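You operate a simulated robot arm through the tools that you are given. There is no shell and no other tool. Be economical: measure what you need, move in short steps, check, and stop when the job is done.

You run a simulated two-armed robot. Do the job below in one go: nothing can be reset, and whatever is moved stays where it is left.

Task
Pick up the pleated filter from the top of the purple bench with one hand, pass it to the other hand and put it on the top of the white bench. Set down upright: pleated filter.

It is judged by the outcome, as a careful person would: the job done as asked, and still so three seconds after it is handed in. It fails if anything else is knocked over, pushed out of place, dropped, spilled or broken.

Robot
Two 7-joint arms with two-finger grippers on one trunk, on a base that drives. Base frame: it is fixed to the floor where the robot stands at the start and does not move with it; the origin is under the middle of the robot, x ahead of it, y to its left, z up; the surface under the hand at the start is at about z = 90. Units: cm, degrees, N and s.
The left shoulder is at the start at [7.8, 15.1, 98.8], the right one opposite. With the tool pointing down near the work surface each hand reaches from about 10 to 78 cm from the robot's upright axis, wherever it stands, measured 20 degrees to its own side. Places, roughly: top of the white bench [-110, -350, 90]. Payload 2.54 kg a hand.
The TCP of each hand is the grasp point between the finger pads, 3 cm short of the fingertips. In the tool frame z runs along the fingers and y along their closing line. Largest opening 11.6 cm; the body of the gripper starts 9.5 cm behind the TCP.
Orientation is told as [roll, pitch, yaw] about the base's x, y, z axes, in that order, counted from this pose: with the fingers straight down and closing along the base's y, the tool's x points along the base's -x, its y along +y and its z along -z.

Tools
- The arms move only by the tool jog_arm. It takes "left_deltas", "right_deltas" or both (then of equal length, played together; a hand with none holds still); each is a list of rows, each a list of 6 numbers: the shift along the tool's x, y, z in mm, then the turn, a rotation vector about the tool's x, y, z in degrees. In form: [[tx, ty, tz, rx, ry, rz], ...]. A call has 1 to 12 rows; each row is the pose to reach, as a shift and turn from the pose commanded when the call began, along the tool's axes at that moment. "left_claw" and "right_claw" are, for a hand that has rows, the opening in per cent of the stroke, from 0 (shut) to 100 (fully open), set as the call begins (left out, the last holds). Each row takes 0.2 s and may step no farther than 5 cm and 8.6 degrees from the row before; otherwise, or with a gripper value out of range, the whole call is refused. A pose out of reach is approached as far as the arm can. The call stops where the force on the tool passes 40 N (or 10 N more than at its start, if that is more) or the arm is blocked; 0.2 s more then pass. The fingers move at their own pace (about 7.2 cm/s each) and stop on an object; they squeeze with about 20 N. The grip force told is the motor's: it shows also when the fingers shut on nothing. Time passes only in rows, and 0.2 s behind the last, so rows that repeat a pose let the fingers close. The reply holds the time, the measured pose of the TCP, the force on the tool along the base axes, the opening and the grip force, in the units named above and with some noise, with the torque about the TCP (base axes, N m) and any sound that the robot's microphone picked up, and new pictures: "pictures" is both (left out), scene, wrist or none (wrist: the cameras of the hands that moved).
- Cameras (640 x 400 px; columns grow to the right, rows downward): "scene" is now at [15.75, -0.96, 116.48]; the picture's right is [-0.11, -0.99, 0.00], its down [0.00, -0.00, -1.00] and it looks along [0.99, -0.11, 0.00] (base axes); focal length 229 px, centre (320, 200). "left" rides on the left gripper at [6.9, 1.5, -12.2] in its tool frame; the picture's right is [-0.22, 0.98, 0.00], its down [-0.83, -0.18, -0.53] and it looks along [-0.52, -0.12, 0.85] (tool axes); focal length 251 px, centre (320, 200). "right" rides on the right gripper at [6.9, -1.5, -12.2] in its tool frame; the picture's right is [0.21, 0.98, 0.00], its down [-0.83, 0.18, -0.53] and it looks along [-0.52, 0.11, 0.85] (tool axes); focal length 251 px, centre (320, 200). There is no depth. A picture from a camera that has moved, and an enlarged one, comes with that camera's place and axes in the base frame and with its lens.
- move_column(by): slides the trunk up (or, below 0, down) by that many cm; the arms and the scene camera ride with it, the base frame stays. It gives what a move gives, with no picture.
- roll_base(legs): drives the robot by 1 to 6 legs, each [ahead, left, turn to the left] in cm, cm and degrees, along the robot's own axes; the way and the turn of a leg run together, so that a leg with both is an arc; at most 150 cm and 180 degrees a leg. The arms and the cameras ride along, it lands a little off, and it stops where it bumps. It gives what a move gives, and a new picture of the scene camera.
- aim_head(pan, tilt): turns the head with the scene camera to pan (to the left, within 80 degrees either way) and tilt (down, from -29 to 69), counted from straight ahead of the robot. It gives what a move gives, and a new picture of the scene camera.
- zoom(camera, box): a new picture of the part [left, top, right, bottom] of that camera's present view, enlarged. The clock stands still meanwhile.
- hand_in(): hands the job in; it is judged then, once.

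Work in short steps. Places have to be worked out from the pictures, the camera data and where the tool is seen: move nearer, look again, correct. Check each grasp and each placing, and mend what went wrong. You have 120 turns and 260 pictures in all, those below and enlarged ones among them. Open the grippers and draw the arms clear of the work before you hand the job in, unless the task says otherwise; then end with one line.

The tools are called after "Call:" as a command line: name --argument value ..., lists and objects as JSON in quotes. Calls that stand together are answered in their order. jog_arm: Moves the arms, as the interface text tells. Its arguments: {"type":"object","properties":{"left_deltas":{"type":"array","items":{"type":"array","items":{"type":"number"}}},"left_claw":{"type":"number"},"right_deltas":{"type":"array","items":{"type":"array","items":{"type":"number"}}},"right_claw":{"type":"number"},"pictures":{"type":"string","enum":["both","scene","wrist","none"]}},"required":[]} The other tools are called the same way: move_column (by) slides the trunk up or down; roll_base (legs) drives the base; aim_head (pan, tilt) turns the head that bears the scene camera; zoom (camera, box) takes an enlarged picture of a part of a camera's view; hand_in () hands the job in.

At the start:

```text
clock: 0.0
left_position: [42.7, 22.24, 117.85]
left_tcp_rot: [-0.1, -0.1, 0.2]
left_contact_force: [0.0, -0.7, 0.1]
left_torque: [0.01, -0.02, 0.01]
left_opening: 11.61
left_finger_force: 0.0
right_position: [37.38, -16.0, 119.6]
right_tcp_rot: [0.0, 0.0, -0.1]
right_contact_force: [0.3, 0.4, 0.1]
right_torque: [0.01, 0.0, 0.0]
right_opening: 11.6
right_finger_force: 0.0
trunk travel left (down, up): [-22.5, 6.4]
robot x, y, heading: [0.09, 0.22, 0.1]
head pan, tilt: [-6.1, -0.2]
```

scene: 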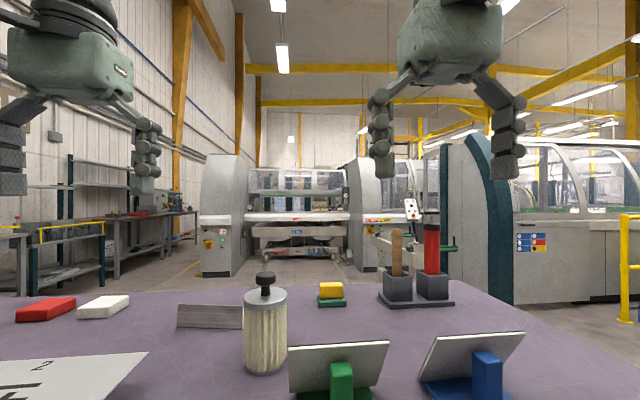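
right: 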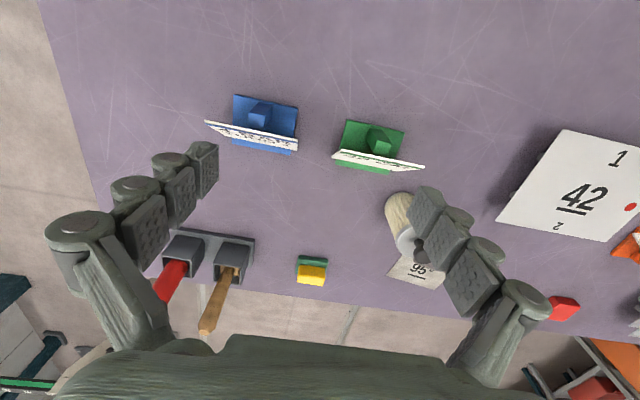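
left: 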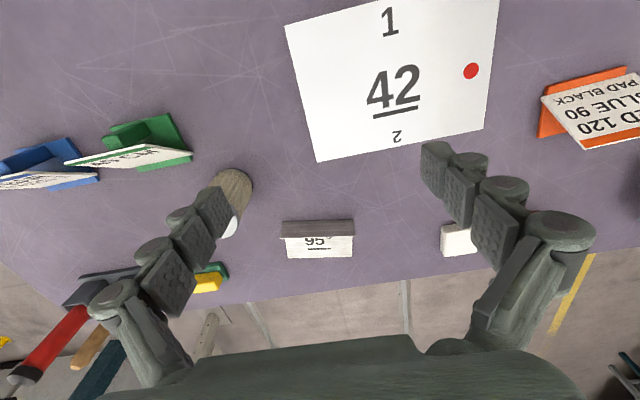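

The filter is likely the pleated cylinder with the black knob in front of the robot. I tilt the head down to see it and the bench better.

Call:
aim_head --pan 0 --tilt 35

Call:
zoom --camera "left" --box '[160, 0, 640, 300]'

```text
clock: 1.0
left_position: [42.7, 22.23, 117.86]
left_tcp_rot: [0.1, 0.0, 0.1]
left_contact_force: [-0.5, -0.4, 0.5]
left_torque: [-0.02, -0.02, 0.0]
left_opening: 11.61
left_finger_force: 0.1
right_position: [37.39, -16.09, 119.64]
right_tcp_rot: [0.0, 0.0, -0.1]
right_contact_force: [-0.2, -0.4, 0.2]
right_torque: [0.03, 0.0, 0.01]
right_opening: 11.59
right_finger_force: 0.2
trunk travel left (down, up): [-22.5, 6.4]
robot x, y, heading: [-0.22, 0.37, -0.1]
head pan, tilt: [0.0, 35.0]
camera scene: at [15.62, -0.01, 110.84], right [0.0, -1.0, 0.0], down [-0.57, 0.0, -0.82], along [0.82, 0.0, -0.57], focal length 229 px, centre (320, 200)
```

scene: 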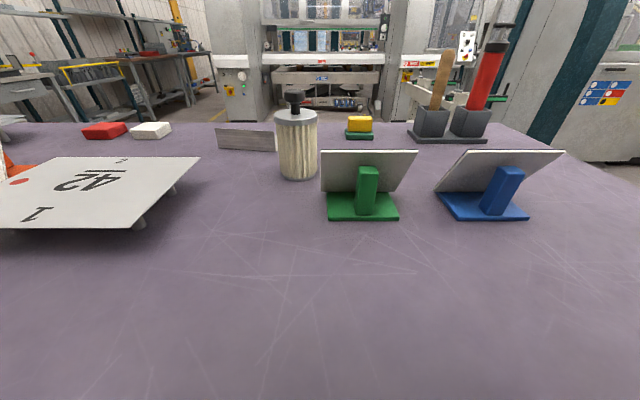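

```text
1.33 times, centred on (400, 150) of left
camera zoom: at [35.87, 23.85, 130.01], right [0.21, 0.98, 0.0], down [0.83, -0.18, 0.53], along [0.52, -0.11, -0.84], focal length 335 px, centre (213, 267)
```

zoom: 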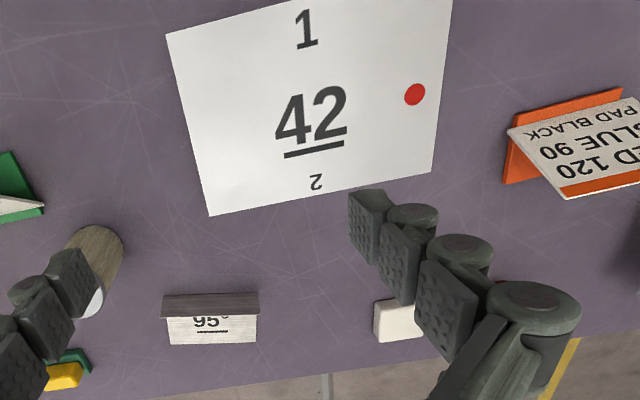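

The filter stands near (55, 4), about 7 cm across. I zoom on it for a precise fix.

Call:
zoom --camera "scene" --box '[220, 80, 380, 180]'

Call:
zoom --camera "right" --box '[280, 80, 600, 280]'

```text
4.00 times, centred on (300, 130) of scene
camera zoom: at [15.62, -0.01, 110.84], right [0.0, -1.0, 0.0], down [-0.57, 0.0, -0.82], along [0.82, 0.0, -0.57], focal length 916 px, centre (400, 480)
```

zoom: 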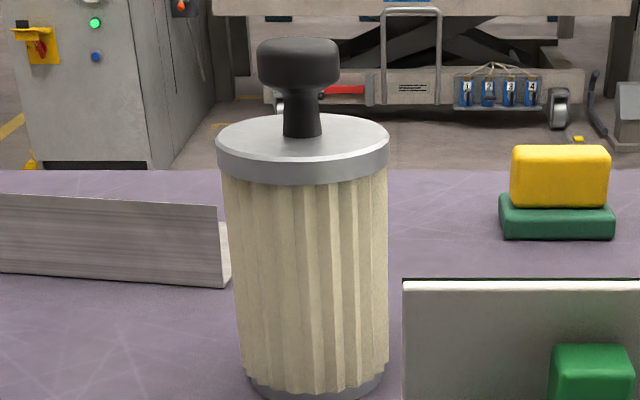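

```text
2.00 times, centred on (440, 180) of right
camera zoom: at [30.43, -17.52, 131.7], right [-0.21, 0.98, 0.0], down [0.83, 0.18, 0.53], along [0.52, 0.11, -0.85], focal length 503 px, centre (80, 240)
```

zoom: 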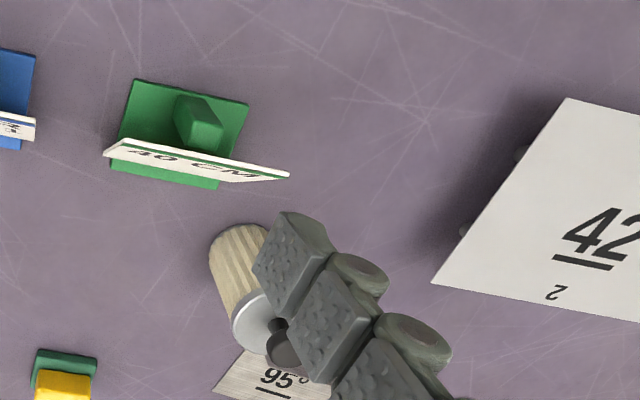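

Estimates: filter axis at about (54–55.6, 4), cap top z≈100.4, knob head z≈102.3–104.4. Plan: the left hand takes the knob from above, and the right hand later takes the body at a slant. I move the left hand above, yawed -45°.

Call:
jog_arm --left_deltas '[[-20, -30, 0, 0, 0, 7.5], [-40, -60, 0, 0, 0, 15], [-60, -91, 0, 0, 0, 22.5], [-80, -121, 0, 0, 0, 30], [-100, -152, 0, 0, 0, 37.5], [-120, -182, 0, 0, 0, 45], [-120, -182, 0, 0, 0, 45]]' --left_claw 100

```text
clock: 2.6
left_position: [47.85, 14.83, 112.16]
left_tcp_rot: [-0.1, -0.2, -45.0]
left_contact_force: [-1.3, -0.1, 0.1]
left_torque: [0.0, 0.03, 0.0]
left_opening: 11.59
left_finger_force: 0.0
left hand out of reach, approached as far as the arm can: row 2, 3, 4, 5, 6, 7
right_position: [37.37, -16.01, 119.55]
right_tcp_rot: [0.0, 0.0, 0.1]
right_contact_force: [-0.5, -0.5, -0.5]
right_torque: [0.0, -0.01, 0.01]
right_opening: 11.62
right_finger_force: 0.1
trunk travel left (down, up): [-22.5, 6.4]
robot x, y, heading: [0.21, -0.14, -0.1]
head pan, tilt: [0.0, 35.0]
camera scene: at [15.61, -0.02, 110.84], right [0.0, -1.0, 0.0], down [-0.57, 0.0, -0.82], along [0.82, 0.0, -0.57], focal length 229 px, centre (320, 200)
camera left: at [44.03, 20.98, 124.25], right [0.84, 0.54, 0.0], down [0.45, -0.71, 0.54], along [0.29, -0.45, -0.84], focal length 251 px, centre (320, 200)
```

scene: 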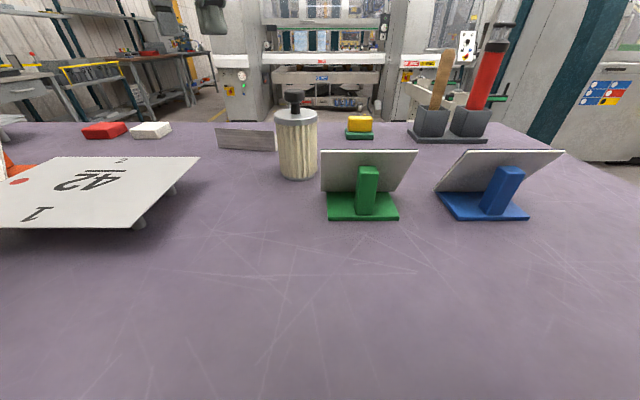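
left: 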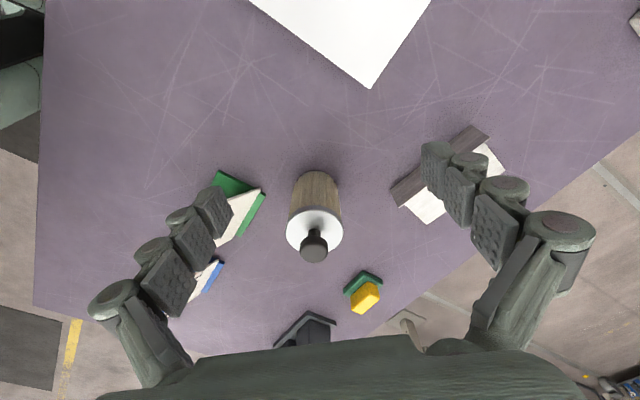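

At this height the left arm is near its reach limit; the knob fixes at about (54.2, 4.0). I raise the trunk for clearance and reach.

Call:
move_column --by 6

Call:
jog_arm --left_deltas '[[0, -30, 20], [0, -60, 30], [0, -60, 30]]' --pictures "none"

```text
clock: 3.6
left_position: [47.88, 14.87, 118.11]
left_tcp_rot: [-0.1, -0.2, -44.8]
left_contact_force: [0.2, 0.0, -0.5]
left_torque: [0.01, 0.01, -0.02]
left_opening: 11.59
left_finger_force: 0.1
right_position: [37.49, -16.11, 125.47]
right_tcp_rot: [0.0, 0.1, -0.1]
right_contact_force: [-0.6, 0.1, -1.0]
right_torque: [-0.02, 0.03, -0.01]
right_opening: 11.62
right_finger_force: 0.0
trunk travel left (down, up): [-28.5, 0.4]
robot x, y, heading: [0.09, -0.28, 0.0]
head pan, tilt: [0.0, 35.0]
```

```text
refused: a row must be a list of 6 entries
```

I check where the commanded pose stands with a null move.

Call:
jog_arm --left_deltas '[[0, 0, 0, 0, 0, 0]]' --pictures "none"

```text
clock: 4.0
left_position: [47.82, 14.9, 118.23]
left_tcp_rot: [0.0, -0.2, -44.9]
left_contact_force: [-0.5, -0.6, -0.1]
left_torque: [0.0, 0.0, 0.01]
left_opening: 11.6
left_finger_force: 0.1
right_position: [37.51, -16.11, 125.53]
right_tcp_rot: [0.0, 0.0, -0.1]
right_contact_force: [0.1, -0.3, -0.7]
right_torque: [0.0, 0.04, 0.0]
right_opening: 11.61
right_finger_force: 0.0
trunk travel left (down, up): [-28.5, 0.4]
robot x, y, heading: [-0.2, 0.23, 0.2]
head pan, tilt: [0.0, 35.0]
```

I move in steps toward (54.3, 3.9, 110), keeping the tips above the knob.

Call:
jog_arm --left_deltas '[[-30, -8, 20, 0, 0, 0], [-60, -16, 40, 0, 0, 0], [-92, -24, 60, 0, 0, 0], [-123, -32, 82, 0, 0, 0], [-123, -32, 82, 0, 0, 0]]'

```text
clock: 5.2
left_position: [49.82, 12.04, 110.34]
left_tcp_rot: [0.1, -0.1, -44.9]
left_contact_force: [0.8, 0.5, 0.2]
left_torque: [0.04, 0.0, 0.02]
left_opening: 11.62
left_finger_force: 0.1
left hand out of reach, approached as far as the arm can: row 1, 2, 3, 4, 5
right_position: [37.53, -16.19, 125.43]
right_tcp_rot: [0.0, 0.0, 0.0]
right_contact_force: [-0.3, 0.0, 0.4]
right_torque: [0.0, -0.01, 0.02]
right_opening: 11.57
right_finger_force: 0.0
trunk travel left (down, up): [-28.5, 0.4]
robot x, y, heading: [-0.04, 0.24, 0.0]
head pan, tilt: [0.0, 35.0]
camera scene: at [15.63, -0.01, 116.83], right [0.0, -1.0, 0.0], down [-0.57, 0.0, -0.82], along [0.82, 0.0, -0.57], focal length 229 px, centre (320, 200)
camera left: at [46.04, 18.17, 122.54], right [0.84, 0.54, 0.0], down [0.46, -0.71, 0.54], along [0.29, -0.45, -0.84], focal length 251 px, centre (320, 200)
```

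scene: 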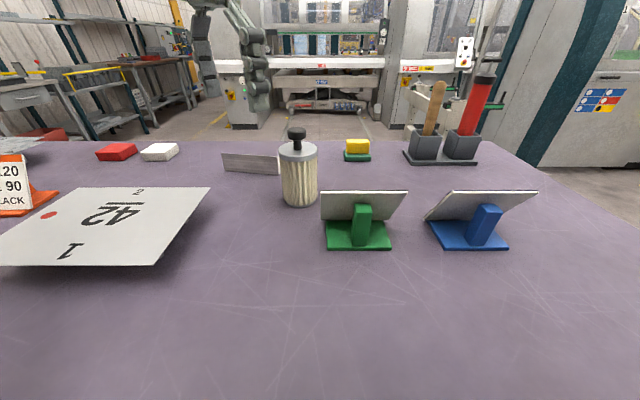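
left: 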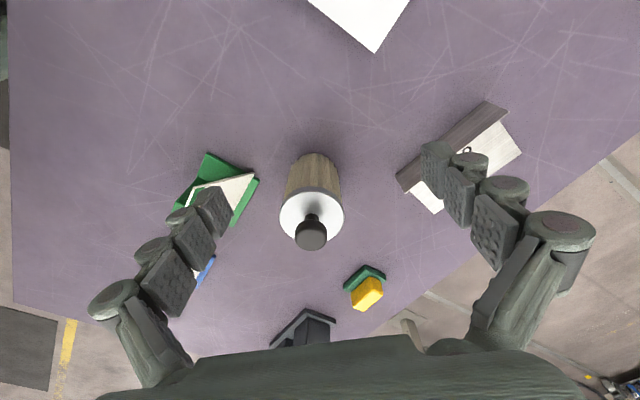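

Still out of reach with this yaw; I try the same target with yaw back at 0.

Call:
jog_arm --left_deltas '[[-15, -4, 0, 0, 0, -7.5], [-30, -8, 0, 0, 0, -15], [-45, -13, 0, 0, 0, -22.5], [-60, -17, 0, 0, 0, -30], [-75, -21, 0, 0, 0, -37.5], [-89, -26, 0, 0, 0, -45], [-89, -26, 0, 0, 0, -45]]'

```text
clock: 6.8
left_position: [49.61, 11.99, 109.94]
left_tcp_rot: [-0.1, -0.1, 0.2]
left_contact_force: [-0.5, 0.0, 0.0]
left_torque: [0.0, 0.0, 0.0]
left_opening: 11.61
left_finger_force: 0.0
left hand out of reach, approached as far as the arm can: row 1, 2, 3, 4, 5, 6, 7
right_position: [37.47, -16.05, 125.53]
right_tcp_rot: [0.1, 0.0, 0.0]
right_contact_force: [0.9, 0.2, -0.6]
right_torque: [-0.02, 0.04, -0.02]
right_opening: 11.59
right_finger_force: 0.1
trunk travel left (down, up): [-28.5, 0.4]
robot x, y, heading: [-0.25, -0.09, 0.1]
head pan, tilt: [0.0, 35.0]
camera scene: at [15.65, -0.01, 116.83], right [0.0, -1.0, 0.0], down [-0.57, 0.0, -0.82], along [0.82, 0.0, -0.57], focal length 229 px, centre (320, 200)
camera left: at [42.76, 13.55, 122.13], right [0.21, 0.98, 0.0], down [0.83, -0.18, 0.54], along [0.52, -0.11, -0.84], focal length 251 px, centre (320, 200)
```

scene: 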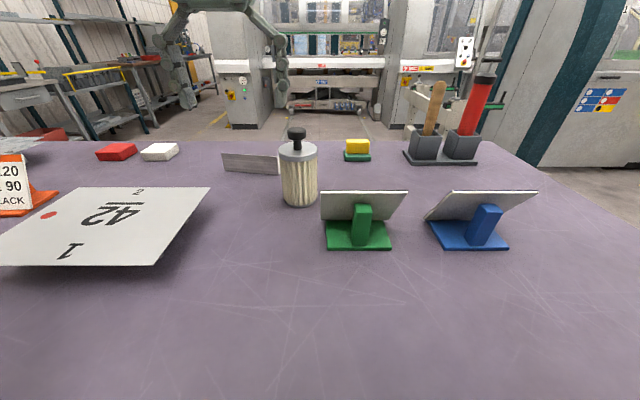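
left: 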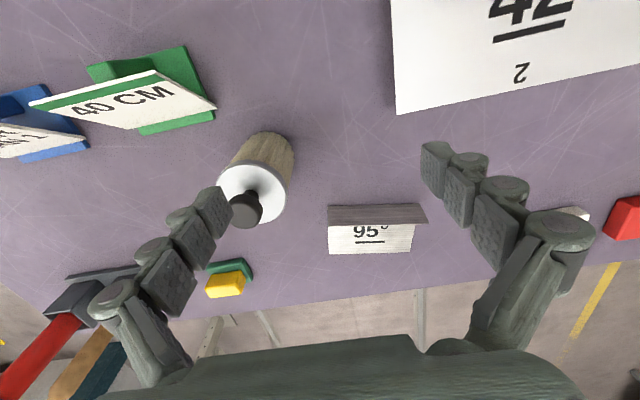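

The pose limit is unclear, so I probe: pure +x, then pure -y with the tool up a bit.

Call:
jog_arm --left_deltas '[[-30, 0, 0, 0, 0, 0], [-30, 0, 0, 0, 0, 0]]' --pictures "none"

Call:
jog_arm --left_deltas '[[0, -30, 0, 0, 0, 0], [0, -30, 0, 0, 0, 0]]' --pictures "none"

```text
clock: 7.4
left_position: [51.74, 13.1, 109.66]
left_tcp_rot: [-0.2, -0.1, 0.0]
left_contact_force: [0.6, -0.4, -1.0]
left_torque: [0.0, -0.01, -0.02]
left_opening: 11.62
left_finger_force: 0.0
left hand out of reach, approached as far as the arm can: row 1, 2
right_position: [37.35, -16.11, 125.6]
right_tcp_rot: [0.0, 0.0, 0.0]
right_contact_force: [0.0, 0.4, -0.2]
right_torque: [-0.02, -0.02, 0.0]
right_opening: 11.58
right_finger_force: 0.0
trunk travel left (down, up): [-28.5, 0.4]
robot x, y, heading: [0.16, 0.08, 0.1]
head pan, tilt: [0.0, 35.0]
```

```text
clock: 8.0
left_position: [50.85, 12.62, 109.96]
left_tcp_rot: [-0.1, 0.0, 0.2]
left_contact_force: [0.7, -0.2, -0.1]
left_torque: [-0.01, -0.02, -0.02]
left_opening: 11.58
left_finger_force: 0.1
left hand out of reach, approached as far as the arm can: row 1, 2
right_position: [37.49, -16.15, 125.55]
right_tcp_rot: [0.1, 0.0, 0.0]
right_contact_force: [-0.6, 0.4, 0.5]
right_torque: [-0.02, -0.02, -0.01]
right_opening: 11.6
right_finger_force: 0.1
trunk travel left (down, up): [-28.5, 0.4]
robot x, y, heading: [-0.09, 0.11, 0.1]
head pan, tilt: [0.0, 35.0]
```

The limit looks like a shoulder azimuth bound (a hand pointing down cannot go inboard of its shoulder). So I'll turn the base for the pick and tilt the tools inward for the handover. First I test the right wrist's freedom: yaw +90.

Call:
jog_arm --right_deltas '[[0, 0, 0, 0, 0, -8.2], [0, 0, 0, 0, 0, -16.4], [0, 0, 0, 0, 0, -24.6], [0, 0, 0, 0, 0, -32.8], [0, 0, 0, 0, 0, -41], [0, 0, 0, 0, 0, -49.2], [0, 0, 0, 0, 0, -57.4], [0, 0, 0, 0, 0, -65.6], [0, 0, 0, 0, 0, -73.8], [0, 0, 0, 0, 0, -82], [0, 0, 0, 0, 0, -90]]' --pictures "none"

Call:
jog_arm --right_deltas '[[0, 0, 0, 0, -8, 0], [0, 0, 0, 0, -16, 0], [0, 0, 0, 0, -24, 0], [0, 0, 0, 0, -32, 0], [-30, 0, 0, 0, -40, 0], [-60, 0, 0, 0, -45, 0], [-90, 0, 0, 0, -45, 0], [-120, 0, 0, 0, -45, 0], [-150, 0, 0, 0, -45, 0], [-180, 0, 0, 0, -45, 0], [-180, 0, 0, 0, -45, 0]]' --pictures "scene"

```text
clock: 10.4
left_position: [50.83, 12.52, 110.01]
left_tcp_rot: [-0.1, -0.1, 0.1]
left_contact_force: [0.5, -0.6, -0.7]
left_torque: [-0.01, -0.01, -0.02]
left_opening: 11.6
left_finger_force: 0.1
right_position: [28.51, -8.14, 117.44]
right_tcp_rot: [0.0, -0.3, 89.8]
right_contact_force: [-0.1, -0.5, 0.0]
right_torque: [-0.01, -0.02, 0.01]
right_opening: 11.6
right_finger_force: 0.0
right hand out of reach, approached as far as the arm can: row 6, 7, 8, 9, 10, 11
trunk travel left (down, up): [-28.5, 0.4]
robot x, y, heading: [-0.02, -0.15, -0.2]
head pan, tilt: [0.0, 35.0]
```

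```text
clock: 12.8
left_position: [50.99, 12.4, 109.99]
left_tcp_rot: [-0.1, -0.1, 0.1]
left_contact_force: [0.1, 0.1, 0.1]
left_torque: [0.0, 0.0, 0.01]
left_opening: 11.63
left_finger_force: 0.0
right_position: [28.44, 9.96, 117.41]
right_tcp_rot: [-0.1, -45.0, 90.0]
right_contact_force: [-0.7, 0.5, 0.1]
right_torque: [-0.04, -0.02, 0.04]
right_opening: 11.6
right_finger_force: 0.0
trunk travel left (down, up): [-28.5, 0.4]
robot x, y, heading: [0.18, 0.18, -0.2]
head pan, tilt: [0.0, 35.0]
camera scene: at [15.62, -0.03, 116.84], right [0.0, -1.0, 0.0], down [-0.57, 0.0, -0.82], along [0.82, 0.0, -0.57], focal length 229 px, centre (320, 200)
```

scene: 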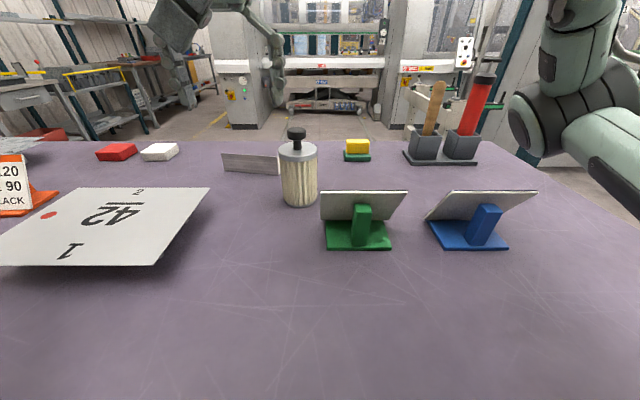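

The right hand can reach y≈+10 when tilted 45°, so a handover near (30, 12) with the left hand vertical is feasible. I retract the left hand up, then shift the base 15 cm to the right.

Call:
jog_arm --left_deltas '[[30, 20, -30, 0, 0, 0], [60, 40, -60, 0, 0, 0], [90, 60, -70, 0, 0, 0], [90, 60, -70, 0, 0, 0]]' --pictures "none"

Call:
roll_base --legs '[[0, -15, 0]]'

```text
clock: 13.8
left_position: [41.86, 18.54, 116.89]
left_tcp_rot: [-0.1, 0.0, 0.0]
left_contact_force: [1.0, 0.2, 0.8]
left_torque: [-0.01, -0.01, -0.01]
left_opening: 11.59
left_finger_force: 0.1
right_position: [28.63, 9.92, 117.39]
right_tcp_rot: [0.0, -45.0, 89.9]
right_contact_force: [0.6, -0.5, 0.5]
right_torque: [0.0, 0.03, 0.0]
right_opening: 11.58
right_finger_force: 0.1
trunk travel left (down, up): [-28.5, 0.4]
robot x, y, heading: [0.2, -0.17, -0.2]
head pan, tilt: [0.0, 35.0]
```

```text
clock: 15.9
left_position: [41.74, 3.83, 116.79]
left_tcp_rot: [-0.2, 0.0, 0.0]
left_contact_force: [-0.5, -0.2, 0.3]
left_torque: [0.02, 0.03, -0.03]
left_opening: 11.57
left_finger_force: 0.2
right_position: [28.55, -4.96, 117.41]
right_tcp_rot: [-0.1, -45.0, 89.9]
right_contact_force: [-0.2, -0.6, 0.2]
right_torque: [-0.01, 0.0, 0.01]
right_opening: 11.6
right_finger_force: 0.1
trunk travel left (down, up): [-28.5, 0.4]
robot x, y, heading: [0.19, -14.96, -0.0]
head pan, tilt: [0.0, 35.0]
camera scene: at [15.62, -14.8, 116.84], right [0.0, -1.0, 0.0], down [-0.57, 0.0, -0.82], along [0.82, 0.0, -0.57], focal length 229 px, centre (320, 200)
```

scene: 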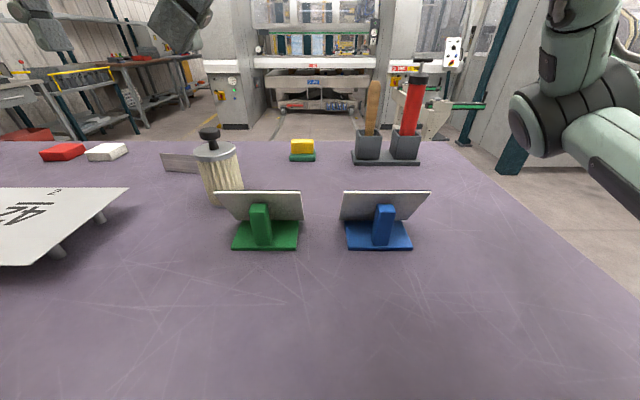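

Now extend the left hand over the filter at z≈112.

Call:
jog_arm --left_deltas '[[-42, 0, 10, 0, 0, 0], [-84, 0, 25, 0, 0, 0], [-125, 0, 45, 0, 0, 0], [-125, 0, 45, 0, 0, 0]]'

```text
clock: 16.9
left_position: [54.17, 3.63, 112.5]
left_tcp_rot: [-0.1, 0.0, 0.1]
left_contact_force: [-0.1, 0.0, 0.8]
left_torque: [-0.05, -0.03, 0.01]
left_opening: 11.59
left_finger_force: 0.2
right_position: [28.46, -4.87, 117.45]
right_tcp_rot: [-0.1, -45.0, 90.1]
right_contact_force: [0.2, 0.3, -0.2]
right_torque: [0.01, -0.02, 0.02]
right_opening: 11.58
right_finger_force: 0.0
trunk travel left (down, up): [-28.5, 0.4]
robot x, y, heading: [0.04, -14.73, -0.2]
head pan, tilt: [0.0, 35.0]
camera scene: at [15.55, -14.78, 116.85], right [0.0, -1.0, 0.0], down [-0.57, 0.0, -0.82], along [0.82, 0.0, -0.57], focal length 229 px, centre (320, 200)
camera left: at [47.25, 5.45, 124.53], right [0.21, 0.98, 0.0], down [0.82, -0.18, 0.54], along [0.52, -0.12, -0.84], focal length 251 px, centre (320, 200)
```

scene: 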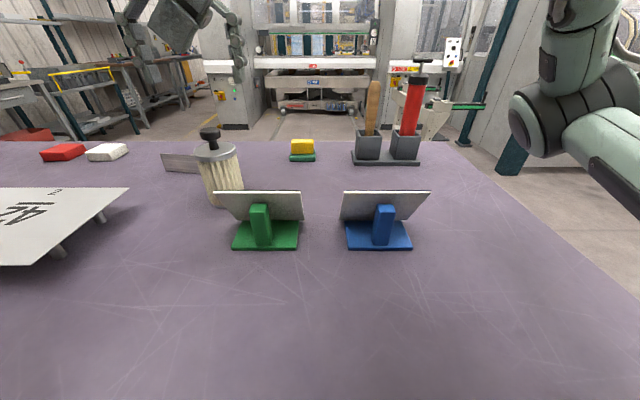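
left: 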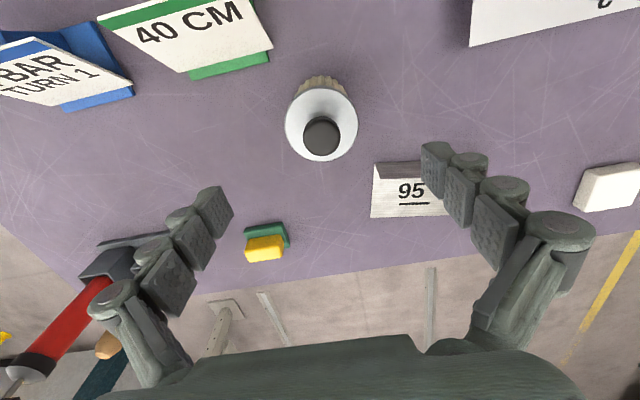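

The knob is at about (53.8, 4.0). I shift slightly and descend to TCP z≈107 with the fingers straddling it.

Call:
jog_arm --left_deltas '[[3, 3, 20, 0, 0, 0], [3, 3, 40, 0, 0, 0], [3, 3, 55, 0, 0, 0], [3, 3, 55, 0, 0, 0]]' --pictures "both"

Call:
zoom --camera "scene" --box '[120, 60, 280, 160]'

```text
clock: 17.9
left_position: [53.96, 4.17, 106.77]
left_tcp_rot: [-0.1, -0.1, 0.0]
left_contact_force: [-0.6, -0.4, 0.3]
left_torque: [0.03, 0.03, 0.0]
left_opening: 11.59
left_finger_force: 0.0
right_position: [28.45, -4.82, 117.47]
right_tcp_rot: [-0.1, -45.0, 90.0]
right_contact_force: [0.7, -0.2, 0.1]
right_torque: [0.02, -0.01, 0.03]
right_opening: 11.6
right_finger_force: 0.0
trunk travel left (down, up): [-28.5, 0.4]
robot x, y, heading: [-0.12, -14.68, 0.0]
head pan, tilt: [0.0, 35.0]
camera scene: at [15.62, -14.77, 116.84], right [0.0, -1.0, 0.0], down [-0.57, 0.0, -0.82], along [0.82, 0.0, -0.57], focal length 229 px, centre (320, 200)
camera left: at [47.06, 5.85, 118.94], right [0.21, 0.98, 0.0], down [0.83, -0.18, 0.54], along [0.52, -0.12, -0.84], focal length 251 px, centre (320, 200)
```

scene: 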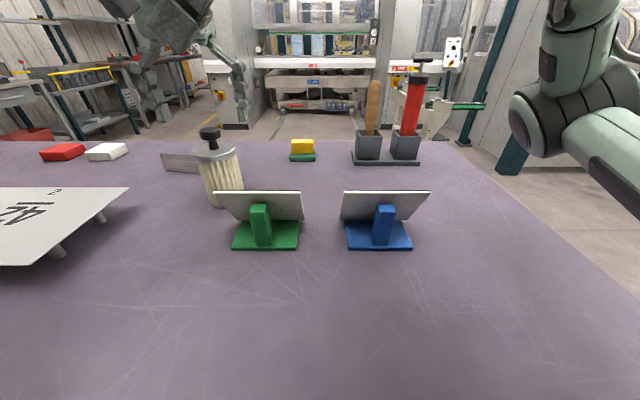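
left: 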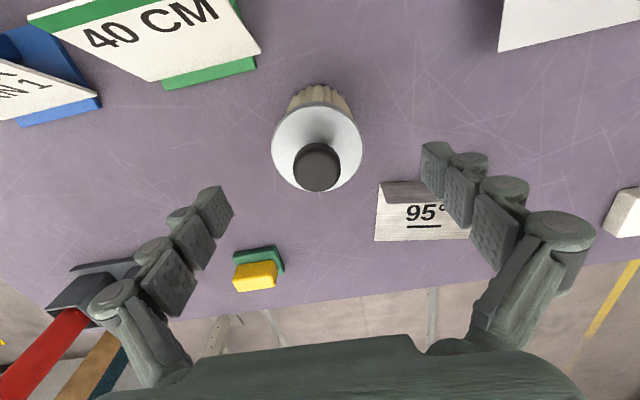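

```text
4.00 times, centred on (200, 110) of scene
camera zoom: at [15.62, -14.77, 116.84], right [0.0, -1.0, 0.0], down [-0.57, 0.0, -0.82], along [0.82, 0.0, -0.57], focal length 916 px, centre (800, 560)
```

zoom: 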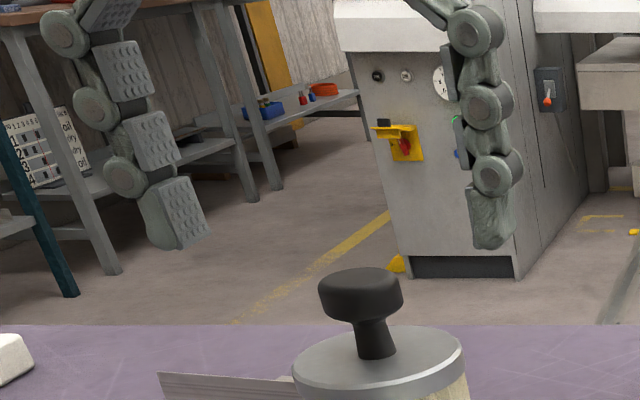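

The alignment is good to about 2 mm. I descend to z≈104.1 around the knob.

Call:
jog_arm --left_deltas '[[2, -1, 13, 0, 0, 0], [2, -1, 26, 0, 0, 0], [2, -1, 26, 0, 0, 0]]' --pictures "wrist"

Call:
zoom --camera "scene" --box '[120, 60, 280, 160]'

```text
clock: 18.7
left_position: [53.84, 3.92, 104.15]
left_tcp_rot: [0.0, -0.1, 0.2]
left_contact_force: [0.2, -0.1, 0.3]
left_torque: [-0.01, 0.03, 0.03]
left_opening: 11.57
left_finger_force: 0.2
right_position: [28.5, -4.85, 117.42]
right_tcp_rot: [0.0, -44.9, 90.0]
right_contact_force: [-0.7, 0.0, 0.2]
right_torque: [0.01, 0.0, 0.03]
right_opening: 11.59
right_finger_force: 0.1
trunk travel left (down, up): [-28.5, 0.4]
robot x, y, heading: [0.28, -14.65, -0.2]
head pan, tilt: [0.0, 35.0]
camera left: at [46.95, 5.71, 116.34], right [0.21, 0.98, 0.0], down [0.82, -0.18, 0.54], along [0.52, -0.12, -0.84], focal length 251 px, centre (320, 200)
```

left: 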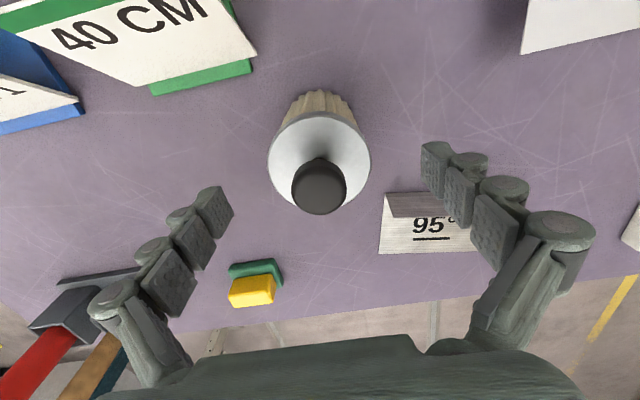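

```text
4.00 times, centred on (200, 110) of scene
camera zoom: at [15.61, -14.77, 116.84], right [0.0, -1.0, 0.0], down [-0.57, 0.0, -0.82], along [0.82, 0.0, -0.57], focal length 916 px, centre (800, 560)
```

zoom: 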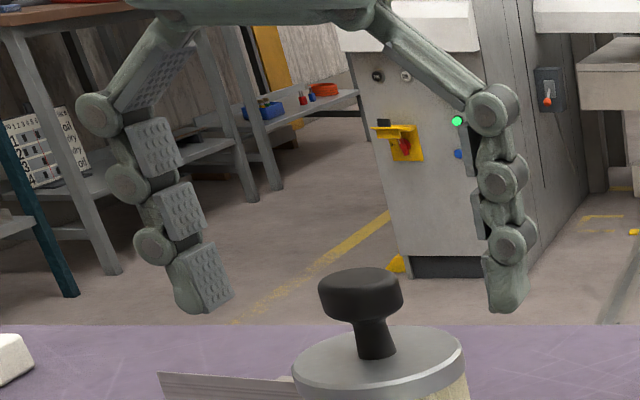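

The fingertips are still about level with the lower part of the knob head, roughly 1.5–2 cm above the cap. I lower 7 mm, then close.

Call:
jog_arm --left_deltas '[[0, 0, 7, 0, 0, 0], [0, 0, 7, 0, 0, 0]]' --pictures "none"

Call:
jog_arm --left_deltas '[[0, 0, 0, 0, 0, 0], [0, 0, 0, 0, 0, 0], [0, 0, 0, 0, 0, 0], [0, 0, 0, 0, 0, 0], [0, 0, 0, 0, 0, 0], [0, 0, 0, 0, 0, 0]]' --left_claw 0 --pictures "wrist"

Call:
zoom --camera "scene" --box '[120, 60, 280, 160]'

```text
clock: 19.3
left_position: [53.74, 4.09, 103.52]
left_tcp_rot: [-0.1, -0.2, 0.1]
left_contact_force: [0.3, -0.7, 0.3]
left_torque: [0.01, 0.01, 0.01]
left_opening: 11.59
left_finger_force: 0.1
right_position: [28.61, -4.87, 117.39]
right_tcp_rot: [0.0, -45.0, 89.9]
right_contact_force: [0.8, 0.4, -0.5]
right_torque: [-0.02, 0.05, -0.02]
right_opening: 11.62
right_finger_force: 0.1
trunk travel left (down, up): [-28.5, 0.4]
robot x, y, heading: [0.08, -14.87, -0.2]
head pan, tilt: [0.0, 35.0]
```

```text
clock: 20.7
left_position: [53.63, 3.8, 103.97]
left_tcp_rot: [-0.2, -0.6, 0.0]
left_contact_force: [4.0, -8.7, 33.7]
left_torque: [-0.48, -0.14, 0.02]
left_opening: 3.05
left_finger_force: 19.6
right_position: [28.36, -5.03, 117.51]
right_tcp_rot: [-0.1, -45.1, 90.1]
right_contact_force: [0.4, 0.5, 0.2]
right_torque: [0.0, 0.01, 0.0]
right_opening: 11.6
right_finger_force: 0.0
trunk travel left (down, up): [-28.5, 0.4]
robot x, y, heading: [0.02, -14.81, 0.2]
head pan, tilt: [0.0, 35.0]
camera left: at [46.7, 5.47, 116.05], right [0.21, 0.98, 0.0], down [0.82, -0.18, 0.54], along [0.53, -0.12, -0.84], focal length 251 px, centre (320, 200)
```

left: 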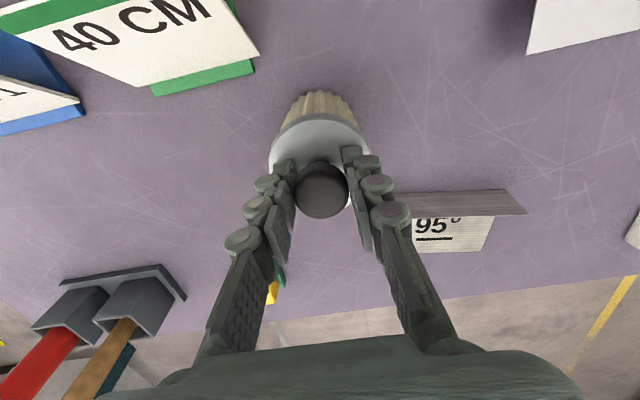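

```text
4.00 times, centred on (200, 110) of scene
camera zoom: at [15.41, -14.96, 116.9], right [0.0, -1.0, 0.0], down [-0.57, 0.0, -0.82], along [0.82, 0.0, -0.57], focal length 916 px, centre (800, 560)
```

zoom: 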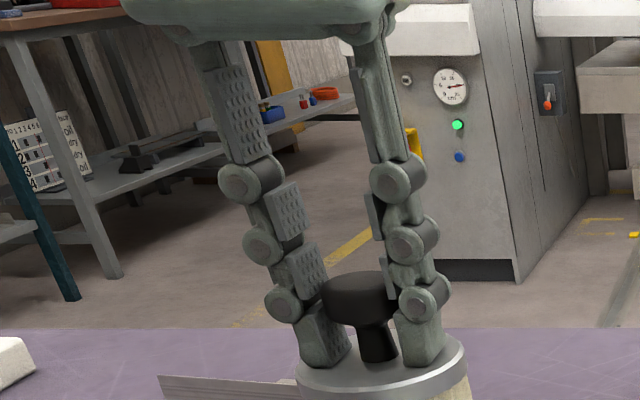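

The knob is gripped (opening 3.05, 19.6 N), with the tips pressing on the cap (34 N up). I lift gently, which unloads it.

Call:
jog_arm --left_deltas '[[0, 0, -5, 0, 0, 0], [0, 0, -10, 0, 0, 0], [0, 0, -20, 0, 0, 0], [0, 0, -30, 0, 0, 0], [0, 0, -30, 0, 0, 0]]' --pictures "both"

Call:
zoom --camera "scene" --box '[120, 40, 320, 220]'

```text
clock: 21.9
left_position: [53.86, 4.02, 106.55]
left_tcp_rot: [0.0, 0.1, 0.1]
left_contact_force: [0.0, 0.1, -2.3]
left_torque: [0.01, 0.03, 0.03]
left_opening: 3.0
left_finger_force: 20.0
right_position: [28.49, -4.8, 117.33]
right_tcp_rot: [0.0, -45.0, 90.0]
right_contact_force: [0.6, 0.3, 0.2]
right_torque: [0.0, -0.03, -0.02]
right_opening: 11.6
right_finger_force: 0.0
trunk travel left (down, up): [-28.5, 0.4]
robot x, y, heading: [0.1, -14.87, 0.1]
head pan, tilt: [0.0, 35.0]
camera scene: at [15.64, -14.77, 116.83], right [0.0, -1.0, 0.0], down [-0.57, 0.0, -0.82], along [0.82, 0.0, -0.57], focal length 229 px, centre (320, 200)
camera left: at [46.99, 5.67, 118.66], right [0.21, 0.98, 0.0], down [0.83, -0.18, 0.53], along [0.52, -0.11, -0.85], focal length 251 px, centre (320, 200)
```

scene: 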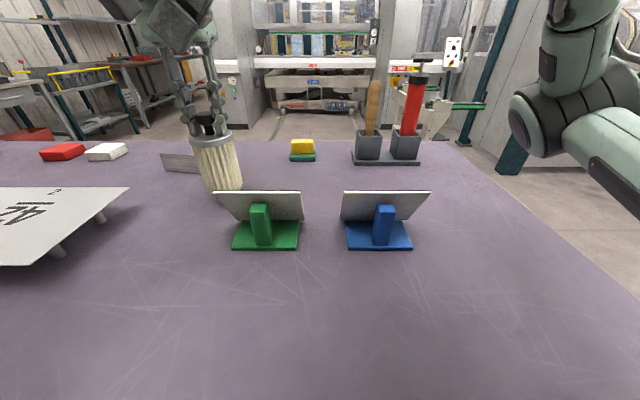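
left: 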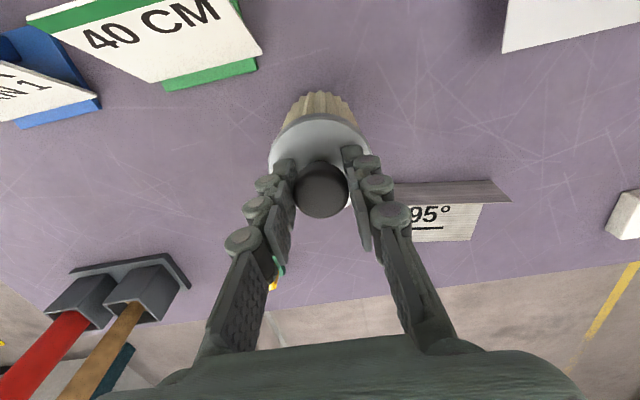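

```text
2.22 times, centred on (220, 130) of scene
camera zoom: at [15.64, -14.77, 116.83], right [0.0, -1.0, 0.0], down [-0.57, 0.0, -0.82], along [0.82, 0.0, -0.57], focal length 509 px, centre (542, 356)
```

zoom: 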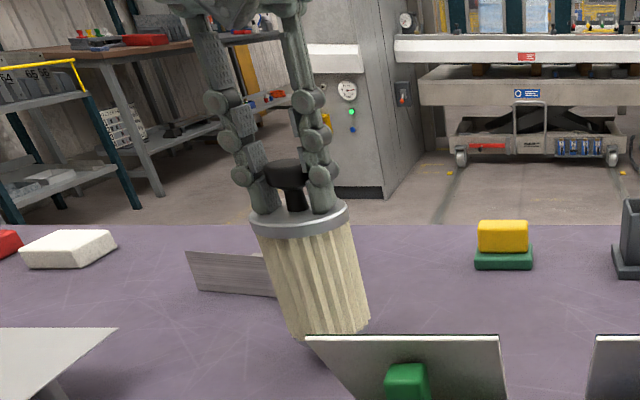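

The filter is lifted cleanly (weight about 2.3 N). I raise it further and draw it back, while the right hand backs off along its own axis.

Call:
jog_arm --left_deltas '[[0, 0, -35, 0, 0, 0], [0, 0, -70, 0, 0, 0], [10, 0, -100, 0, 0, 0], [40, 0, -130, 0, 0, 0], [80, 0, -150, 0, 0, 0], [120, 0, -160, 0, 0, 0], [120, 0, -160, 0, 0, 0]]' --right_deltas '[[0, 0, -20, 0, 0, 0], [0, 0, -40, 0, 0, 0], [0, 0, -60, 0, 0, 0], [0, 0, -80, 0, 0, 0], [0, 0, -100, 0, 0, 0], [0, 0, -120, 0, 0, 0], [0, 0, -120, 0, 0, 0]]' --pictures "both"

```text
clock: 23.5
left_position: [41.82, 4.01, 122.59]
left_tcp_rot: [-0.1, -0.1, 0.0]
left_contact_force: [-0.5, 0.9, -2.0]
left_torque: [0.02, -0.01, 0.0]
left_opening: 3.04
left_finger_force: 19.7
right_position: [28.69, -13.53, 125.73]
right_tcp_rot: [0.1, -44.9, 89.9]
right_contact_force: [20.0, 10.4, -23.3]
right_torque: [0.5, -0.73, 0.07]
right_opening: 9.12
right_finger_force: 0.1
trunk travel left (down, up): [-28.5, 0.4]
robot x, y, heading: [-0.19, -14.91, 0.3]
head pan, tilt: [0.0, 35.0]
camera scene: at [15.95, -15.09, 117.66], right [-0.04, -1.0, 0.0], down [-0.49, 0.02, -0.87], along [0.87, -0.03, -0.49], focal length 229 px, centre (320, 200)
camera right: at [30.16, -26.87, 129.49], right [-0.98, -0.15, -0.15], down [-0.18, 0.21, 0.96], along [-0.11, 0.97, -0.23], focal length 251 px, centre (320, 200)
camera left: at [35.01, 5.76, 134.76], right [0.21, 0.98, 0.0], down [0.83, -0.18, 0.53], along [0.52, -0.12, -0.84], focal length 251 px, centre (320, 200)
```

scene: 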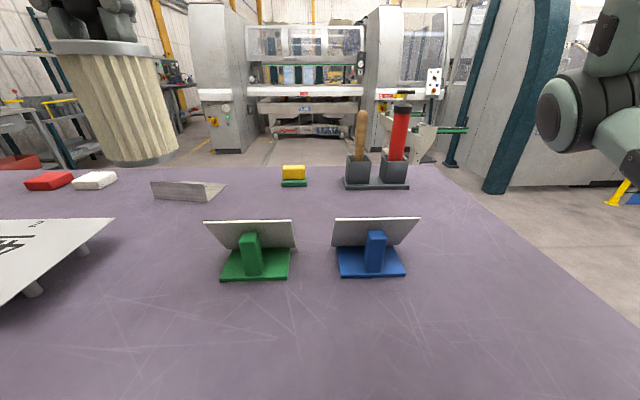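
right: 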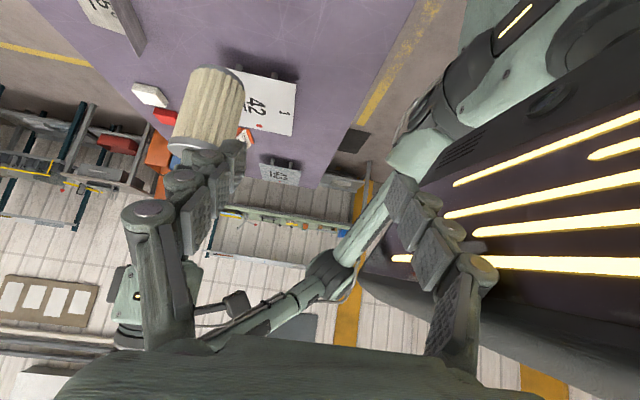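
left: 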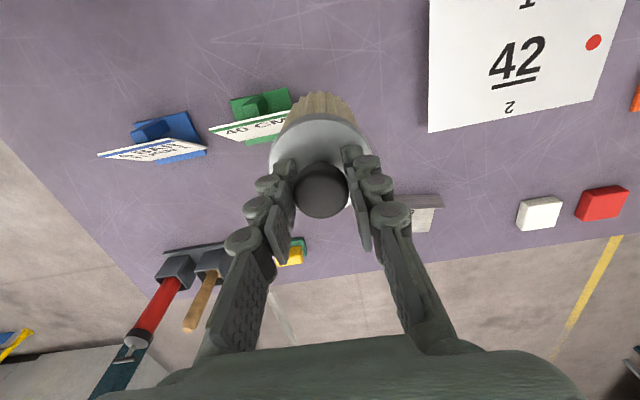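

The right finger is pressing the robot's own head (20 N). I move the right hand forward, away from the head.

Call:
jog_arm --right_deltas '[[0, -20, 0, 0, 0, 0], [0, -40, 0, 0, 0, 0], [0, -60, 0, 0, 0, 0], [0, -60, 0, 0, 0, 0]]' --right_claw 100 --pictures "both"

```text
clock: 24.5
left_position: [41.69, 4.08, 122.66]
left_tcp_rot: [0.0, -0.1, 0.2]
left_contact_force: [0.2, -1.1, -2.7]
left_torque: [0.0, -0.01, 0.01]
left_opening: 3.06
left_finger_force: 19.9
right_position: [34.59, -13.26, 125.92]
right_tcp_rot: [0.0, -45.0, 90.1]
right_contact_force: [-0.3, 0.2, 0.7]
right_torque: [0.01, -0.02, -0.01]
right_opening: 11.61
right_finger_force: 0.1
trunk travel left (down, up): [-28.5, 0.4]
robot x, y, heading: [0.19, -14.48, -0.0]
head pan, tilt: [0.0, 35.0]
camera scene: at [15.61, -14.77, 116.84], right [0.0, -1.0, 0.0], down [-0.57, 0.0, -0.82], along [0.82, 0.0, -0.57], focal length 229 px, centre (320, 200)
camera right: at [36.03, -26.67, 129.58], right [-0.98, -0.15, -0.15], down [-0.18, 0.21, 0.96], along [-0.12, 0.97, -0.23], focal length 251 px, centre (320, 200)
```

scene: 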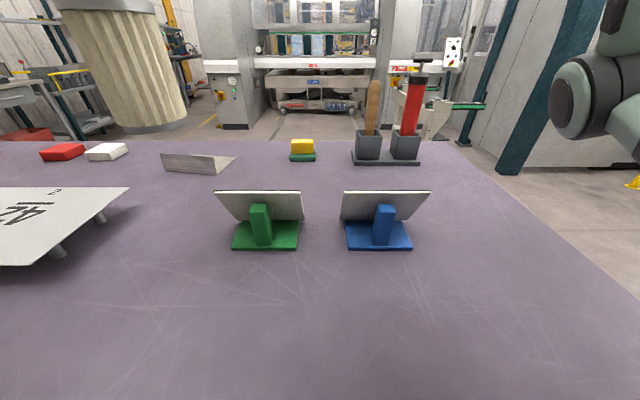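
right: 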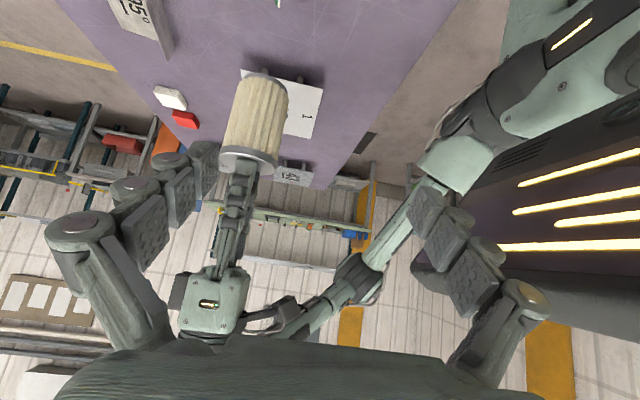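

Clear again. The filter axis is at (41.8, 4.0), with the body spanning z≈108.7–119. I bring the right hand to a pre-grasp 14 cm back along a 55° approach.

Call:
jog_arm --right_deltas '[[-3, -24, 21, 0, -4, 0], [-6, -48, 42, 0, -8, 0], [-9, -72, 64, 0, -10, 0], [-9, -72, 64, 0, -10, 0]]' --pictures "wrist"

```text
clock: 25.5
left_position: [41.82, 4.01, 122.65]
left_tcp_rot: [-0.2, -0.1, 0.1]
left_contact_force: [0.0, -0.5, -1.4]
left_torque: [0.0, -0.01, 0.0]
left_opening: 3.02
left_finger_force: 20.1
right_position: [40.89, -8.93, 122.38]
right_tcp_rot: [0.3, -54.4, 89.3]
right_contact_force: [0.7, -0.3, -0.1]
right_torque: [0.0, -0.04, 0.0]
right_opening: 11.63
right_finger_force: 0.0
right hand out of reach, approached as far as the arm can: row 3, 4
trunk travel left (down, up): [-28.5, 0.4]
robot x, y, heading: [0.04, -14.49, -0.3]
head pan, tilt: [0.0, 35.0]
camera right: at [42.28, -22.77, 123.87], right [-0.98, -0.12, -0.17], down [-0.18, 0.05, 0.98], along [-0.11, 0.99, -0.07], focal length 251 px, centre (320, 200)
```

right: 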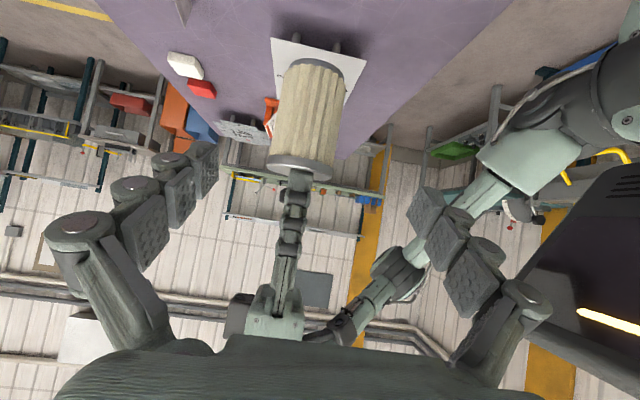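

The right arm is at its limit at x≈41; it reaches further inboard when nearer. I move both hands about 9 cm closer to the robot, and the filter slightly to the right.

Call:
jog_arm --left_deltas '[[30, -13, 0, 0, 0, 0], [60, -26, 0, 0, 0, 0], [90, -40, 0, 0, 0, 0], [90, -40, 0, 0, 0, 0]]' --right_deltas '[[4, 30, -5, 0, 0, 0], [8, 60, -10, 0, 0, 0], [12, 90, -16, 0, 0, 0], [12, 90, -16, 0, 0, 0]]'

```text
clock: 26.5
left_position: [32.9, 0.22, 122.48]
left_tcp_rot: [-0.2, 0.0, 0.1]
left_contact_force: [-0.1, 0.3, -2.4]
left_torque: [0.0, -0.01, -0.03]
left_opening: 3.04
left_finger_force: 20.5
right_position: [31.9, -10.87, 122.48]
right_tcp_rot: [0.1, -55.1, 89.9]
right_contact_force: [-0.1, -0.1, 0.6]
right_torque: [-0.03, 0.02, 0.02]
right_opening: 11.61
right_finger_force: 0.1
trunk travel left (down, up): [-28.5, 0.4]
robot x, y, heading: [0.01, -14.88, -0.1]
head pan, tilt: [0.0, 35.0]
camera scene: at [15.69, -14.74, 116.82], right [0.0, -1.0, 0.0], down [-0.57, 0.0, -0.82], along [0.82, 0.0, -0.57], focal length 229 px, centre (320, 200)
camera right: at [33.29, -24.72, 123.7], right [-0.98, -0.12, -0.18], down [-0.18, 0.04, 0.98], along [-0.11, 0.99, -0.06], focal length 251 px, centre (320, 200)
camera left: at [26.03, 1.8, 134.61], right [0.21, 0.98, 0.0], down [0.83, -0.18, 0.54], along [0.52, -0.12, -0.84], focal length 251 px, centre (320, 200)
```

scene: 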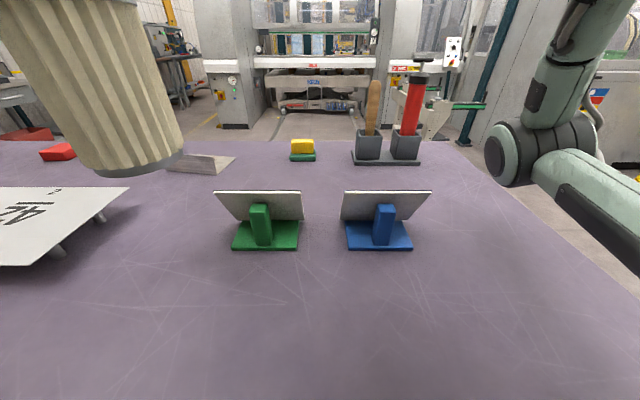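
right: 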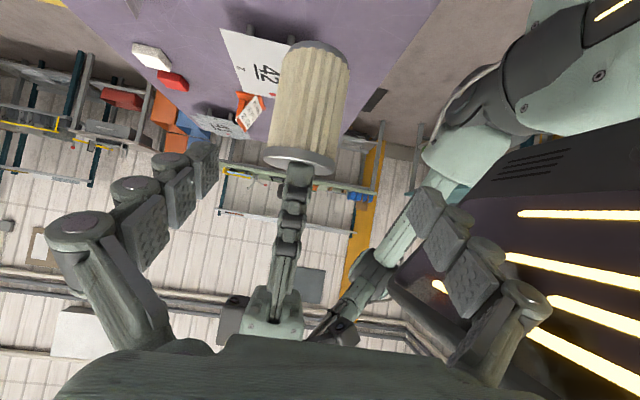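
left: 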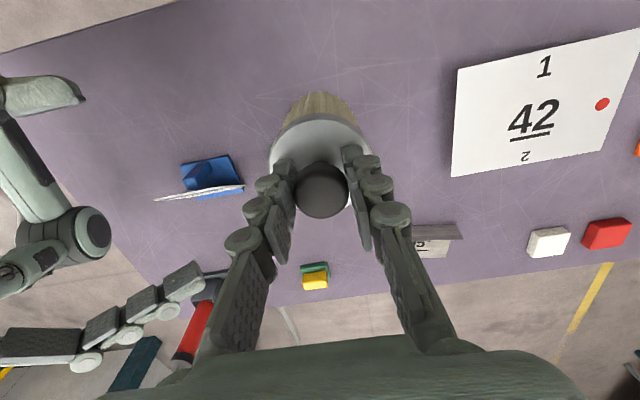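

Now the right hand approaches along its axis: first I align, then go half way and look.

Call:
jog_arm --right_deltas '[[6, -5, 0, 0, 0, 0], [12, -10, 20, 0, 0, 0], [12, -10, 45, 0, 0, 0], [12, -10, 70, 0, 0, 0], [12, -10, 70, 0, 0, 0]]'

```text
clock: 27.7
left_position: [32.82, 0.1, 122.44]
left_tcp_rot: [-0.1, -0.1, 0.1]
left_contact_force: [0.4, -0.4, -2.4]
left_torque: [0.03, 0.03, 0.02]
left_opening: 3.05
left_finger_force: 19.8
right_position: [32.76, -5.7, 117.35]
right_tcp_rot: [0.0, -55.0, 90.0]
right_contact_force: [0.5, 0.5, 0.4]
right_torque: [-0.02, -0.02, 0.02]
right_opening: 11.6
right_finger_force: 0.1
trunk travel left (down, up): [-28.5, 0.4]
robot x, y, heading: [0.21, -14.62, -0.0]
head pan, tilt: [0.0, 35.0]
camera scene: at [15.63, -14.78, 116.83], right [0.0, -1.0, 0.0], down [-0.57, 0.0, -0.82], along [0.82, 0.0, -0.57], focal length 229 px, centre (320, 200)
camera right: at [34.25, -19.54, 118.66], right [-0.98, -0.12, -0.18], down [-0.18, 0.04, 0.98], along [-0.11, 0.99, -0.06], focal length 251 px, centre (320, 200)
```

scene: 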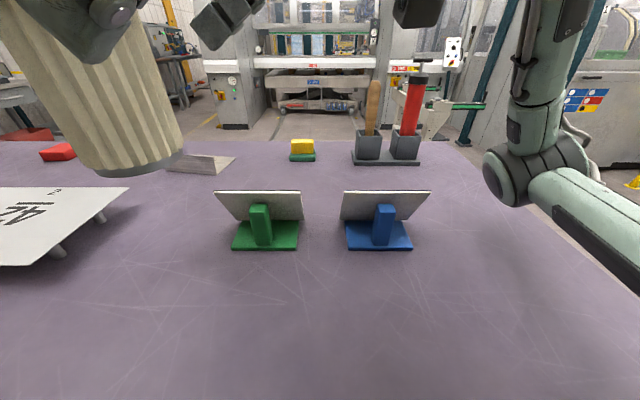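
right: 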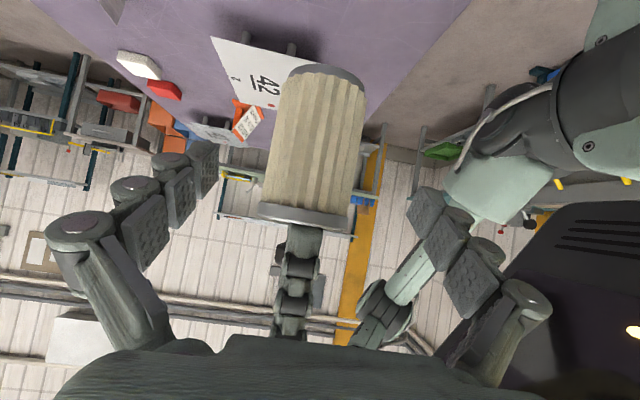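

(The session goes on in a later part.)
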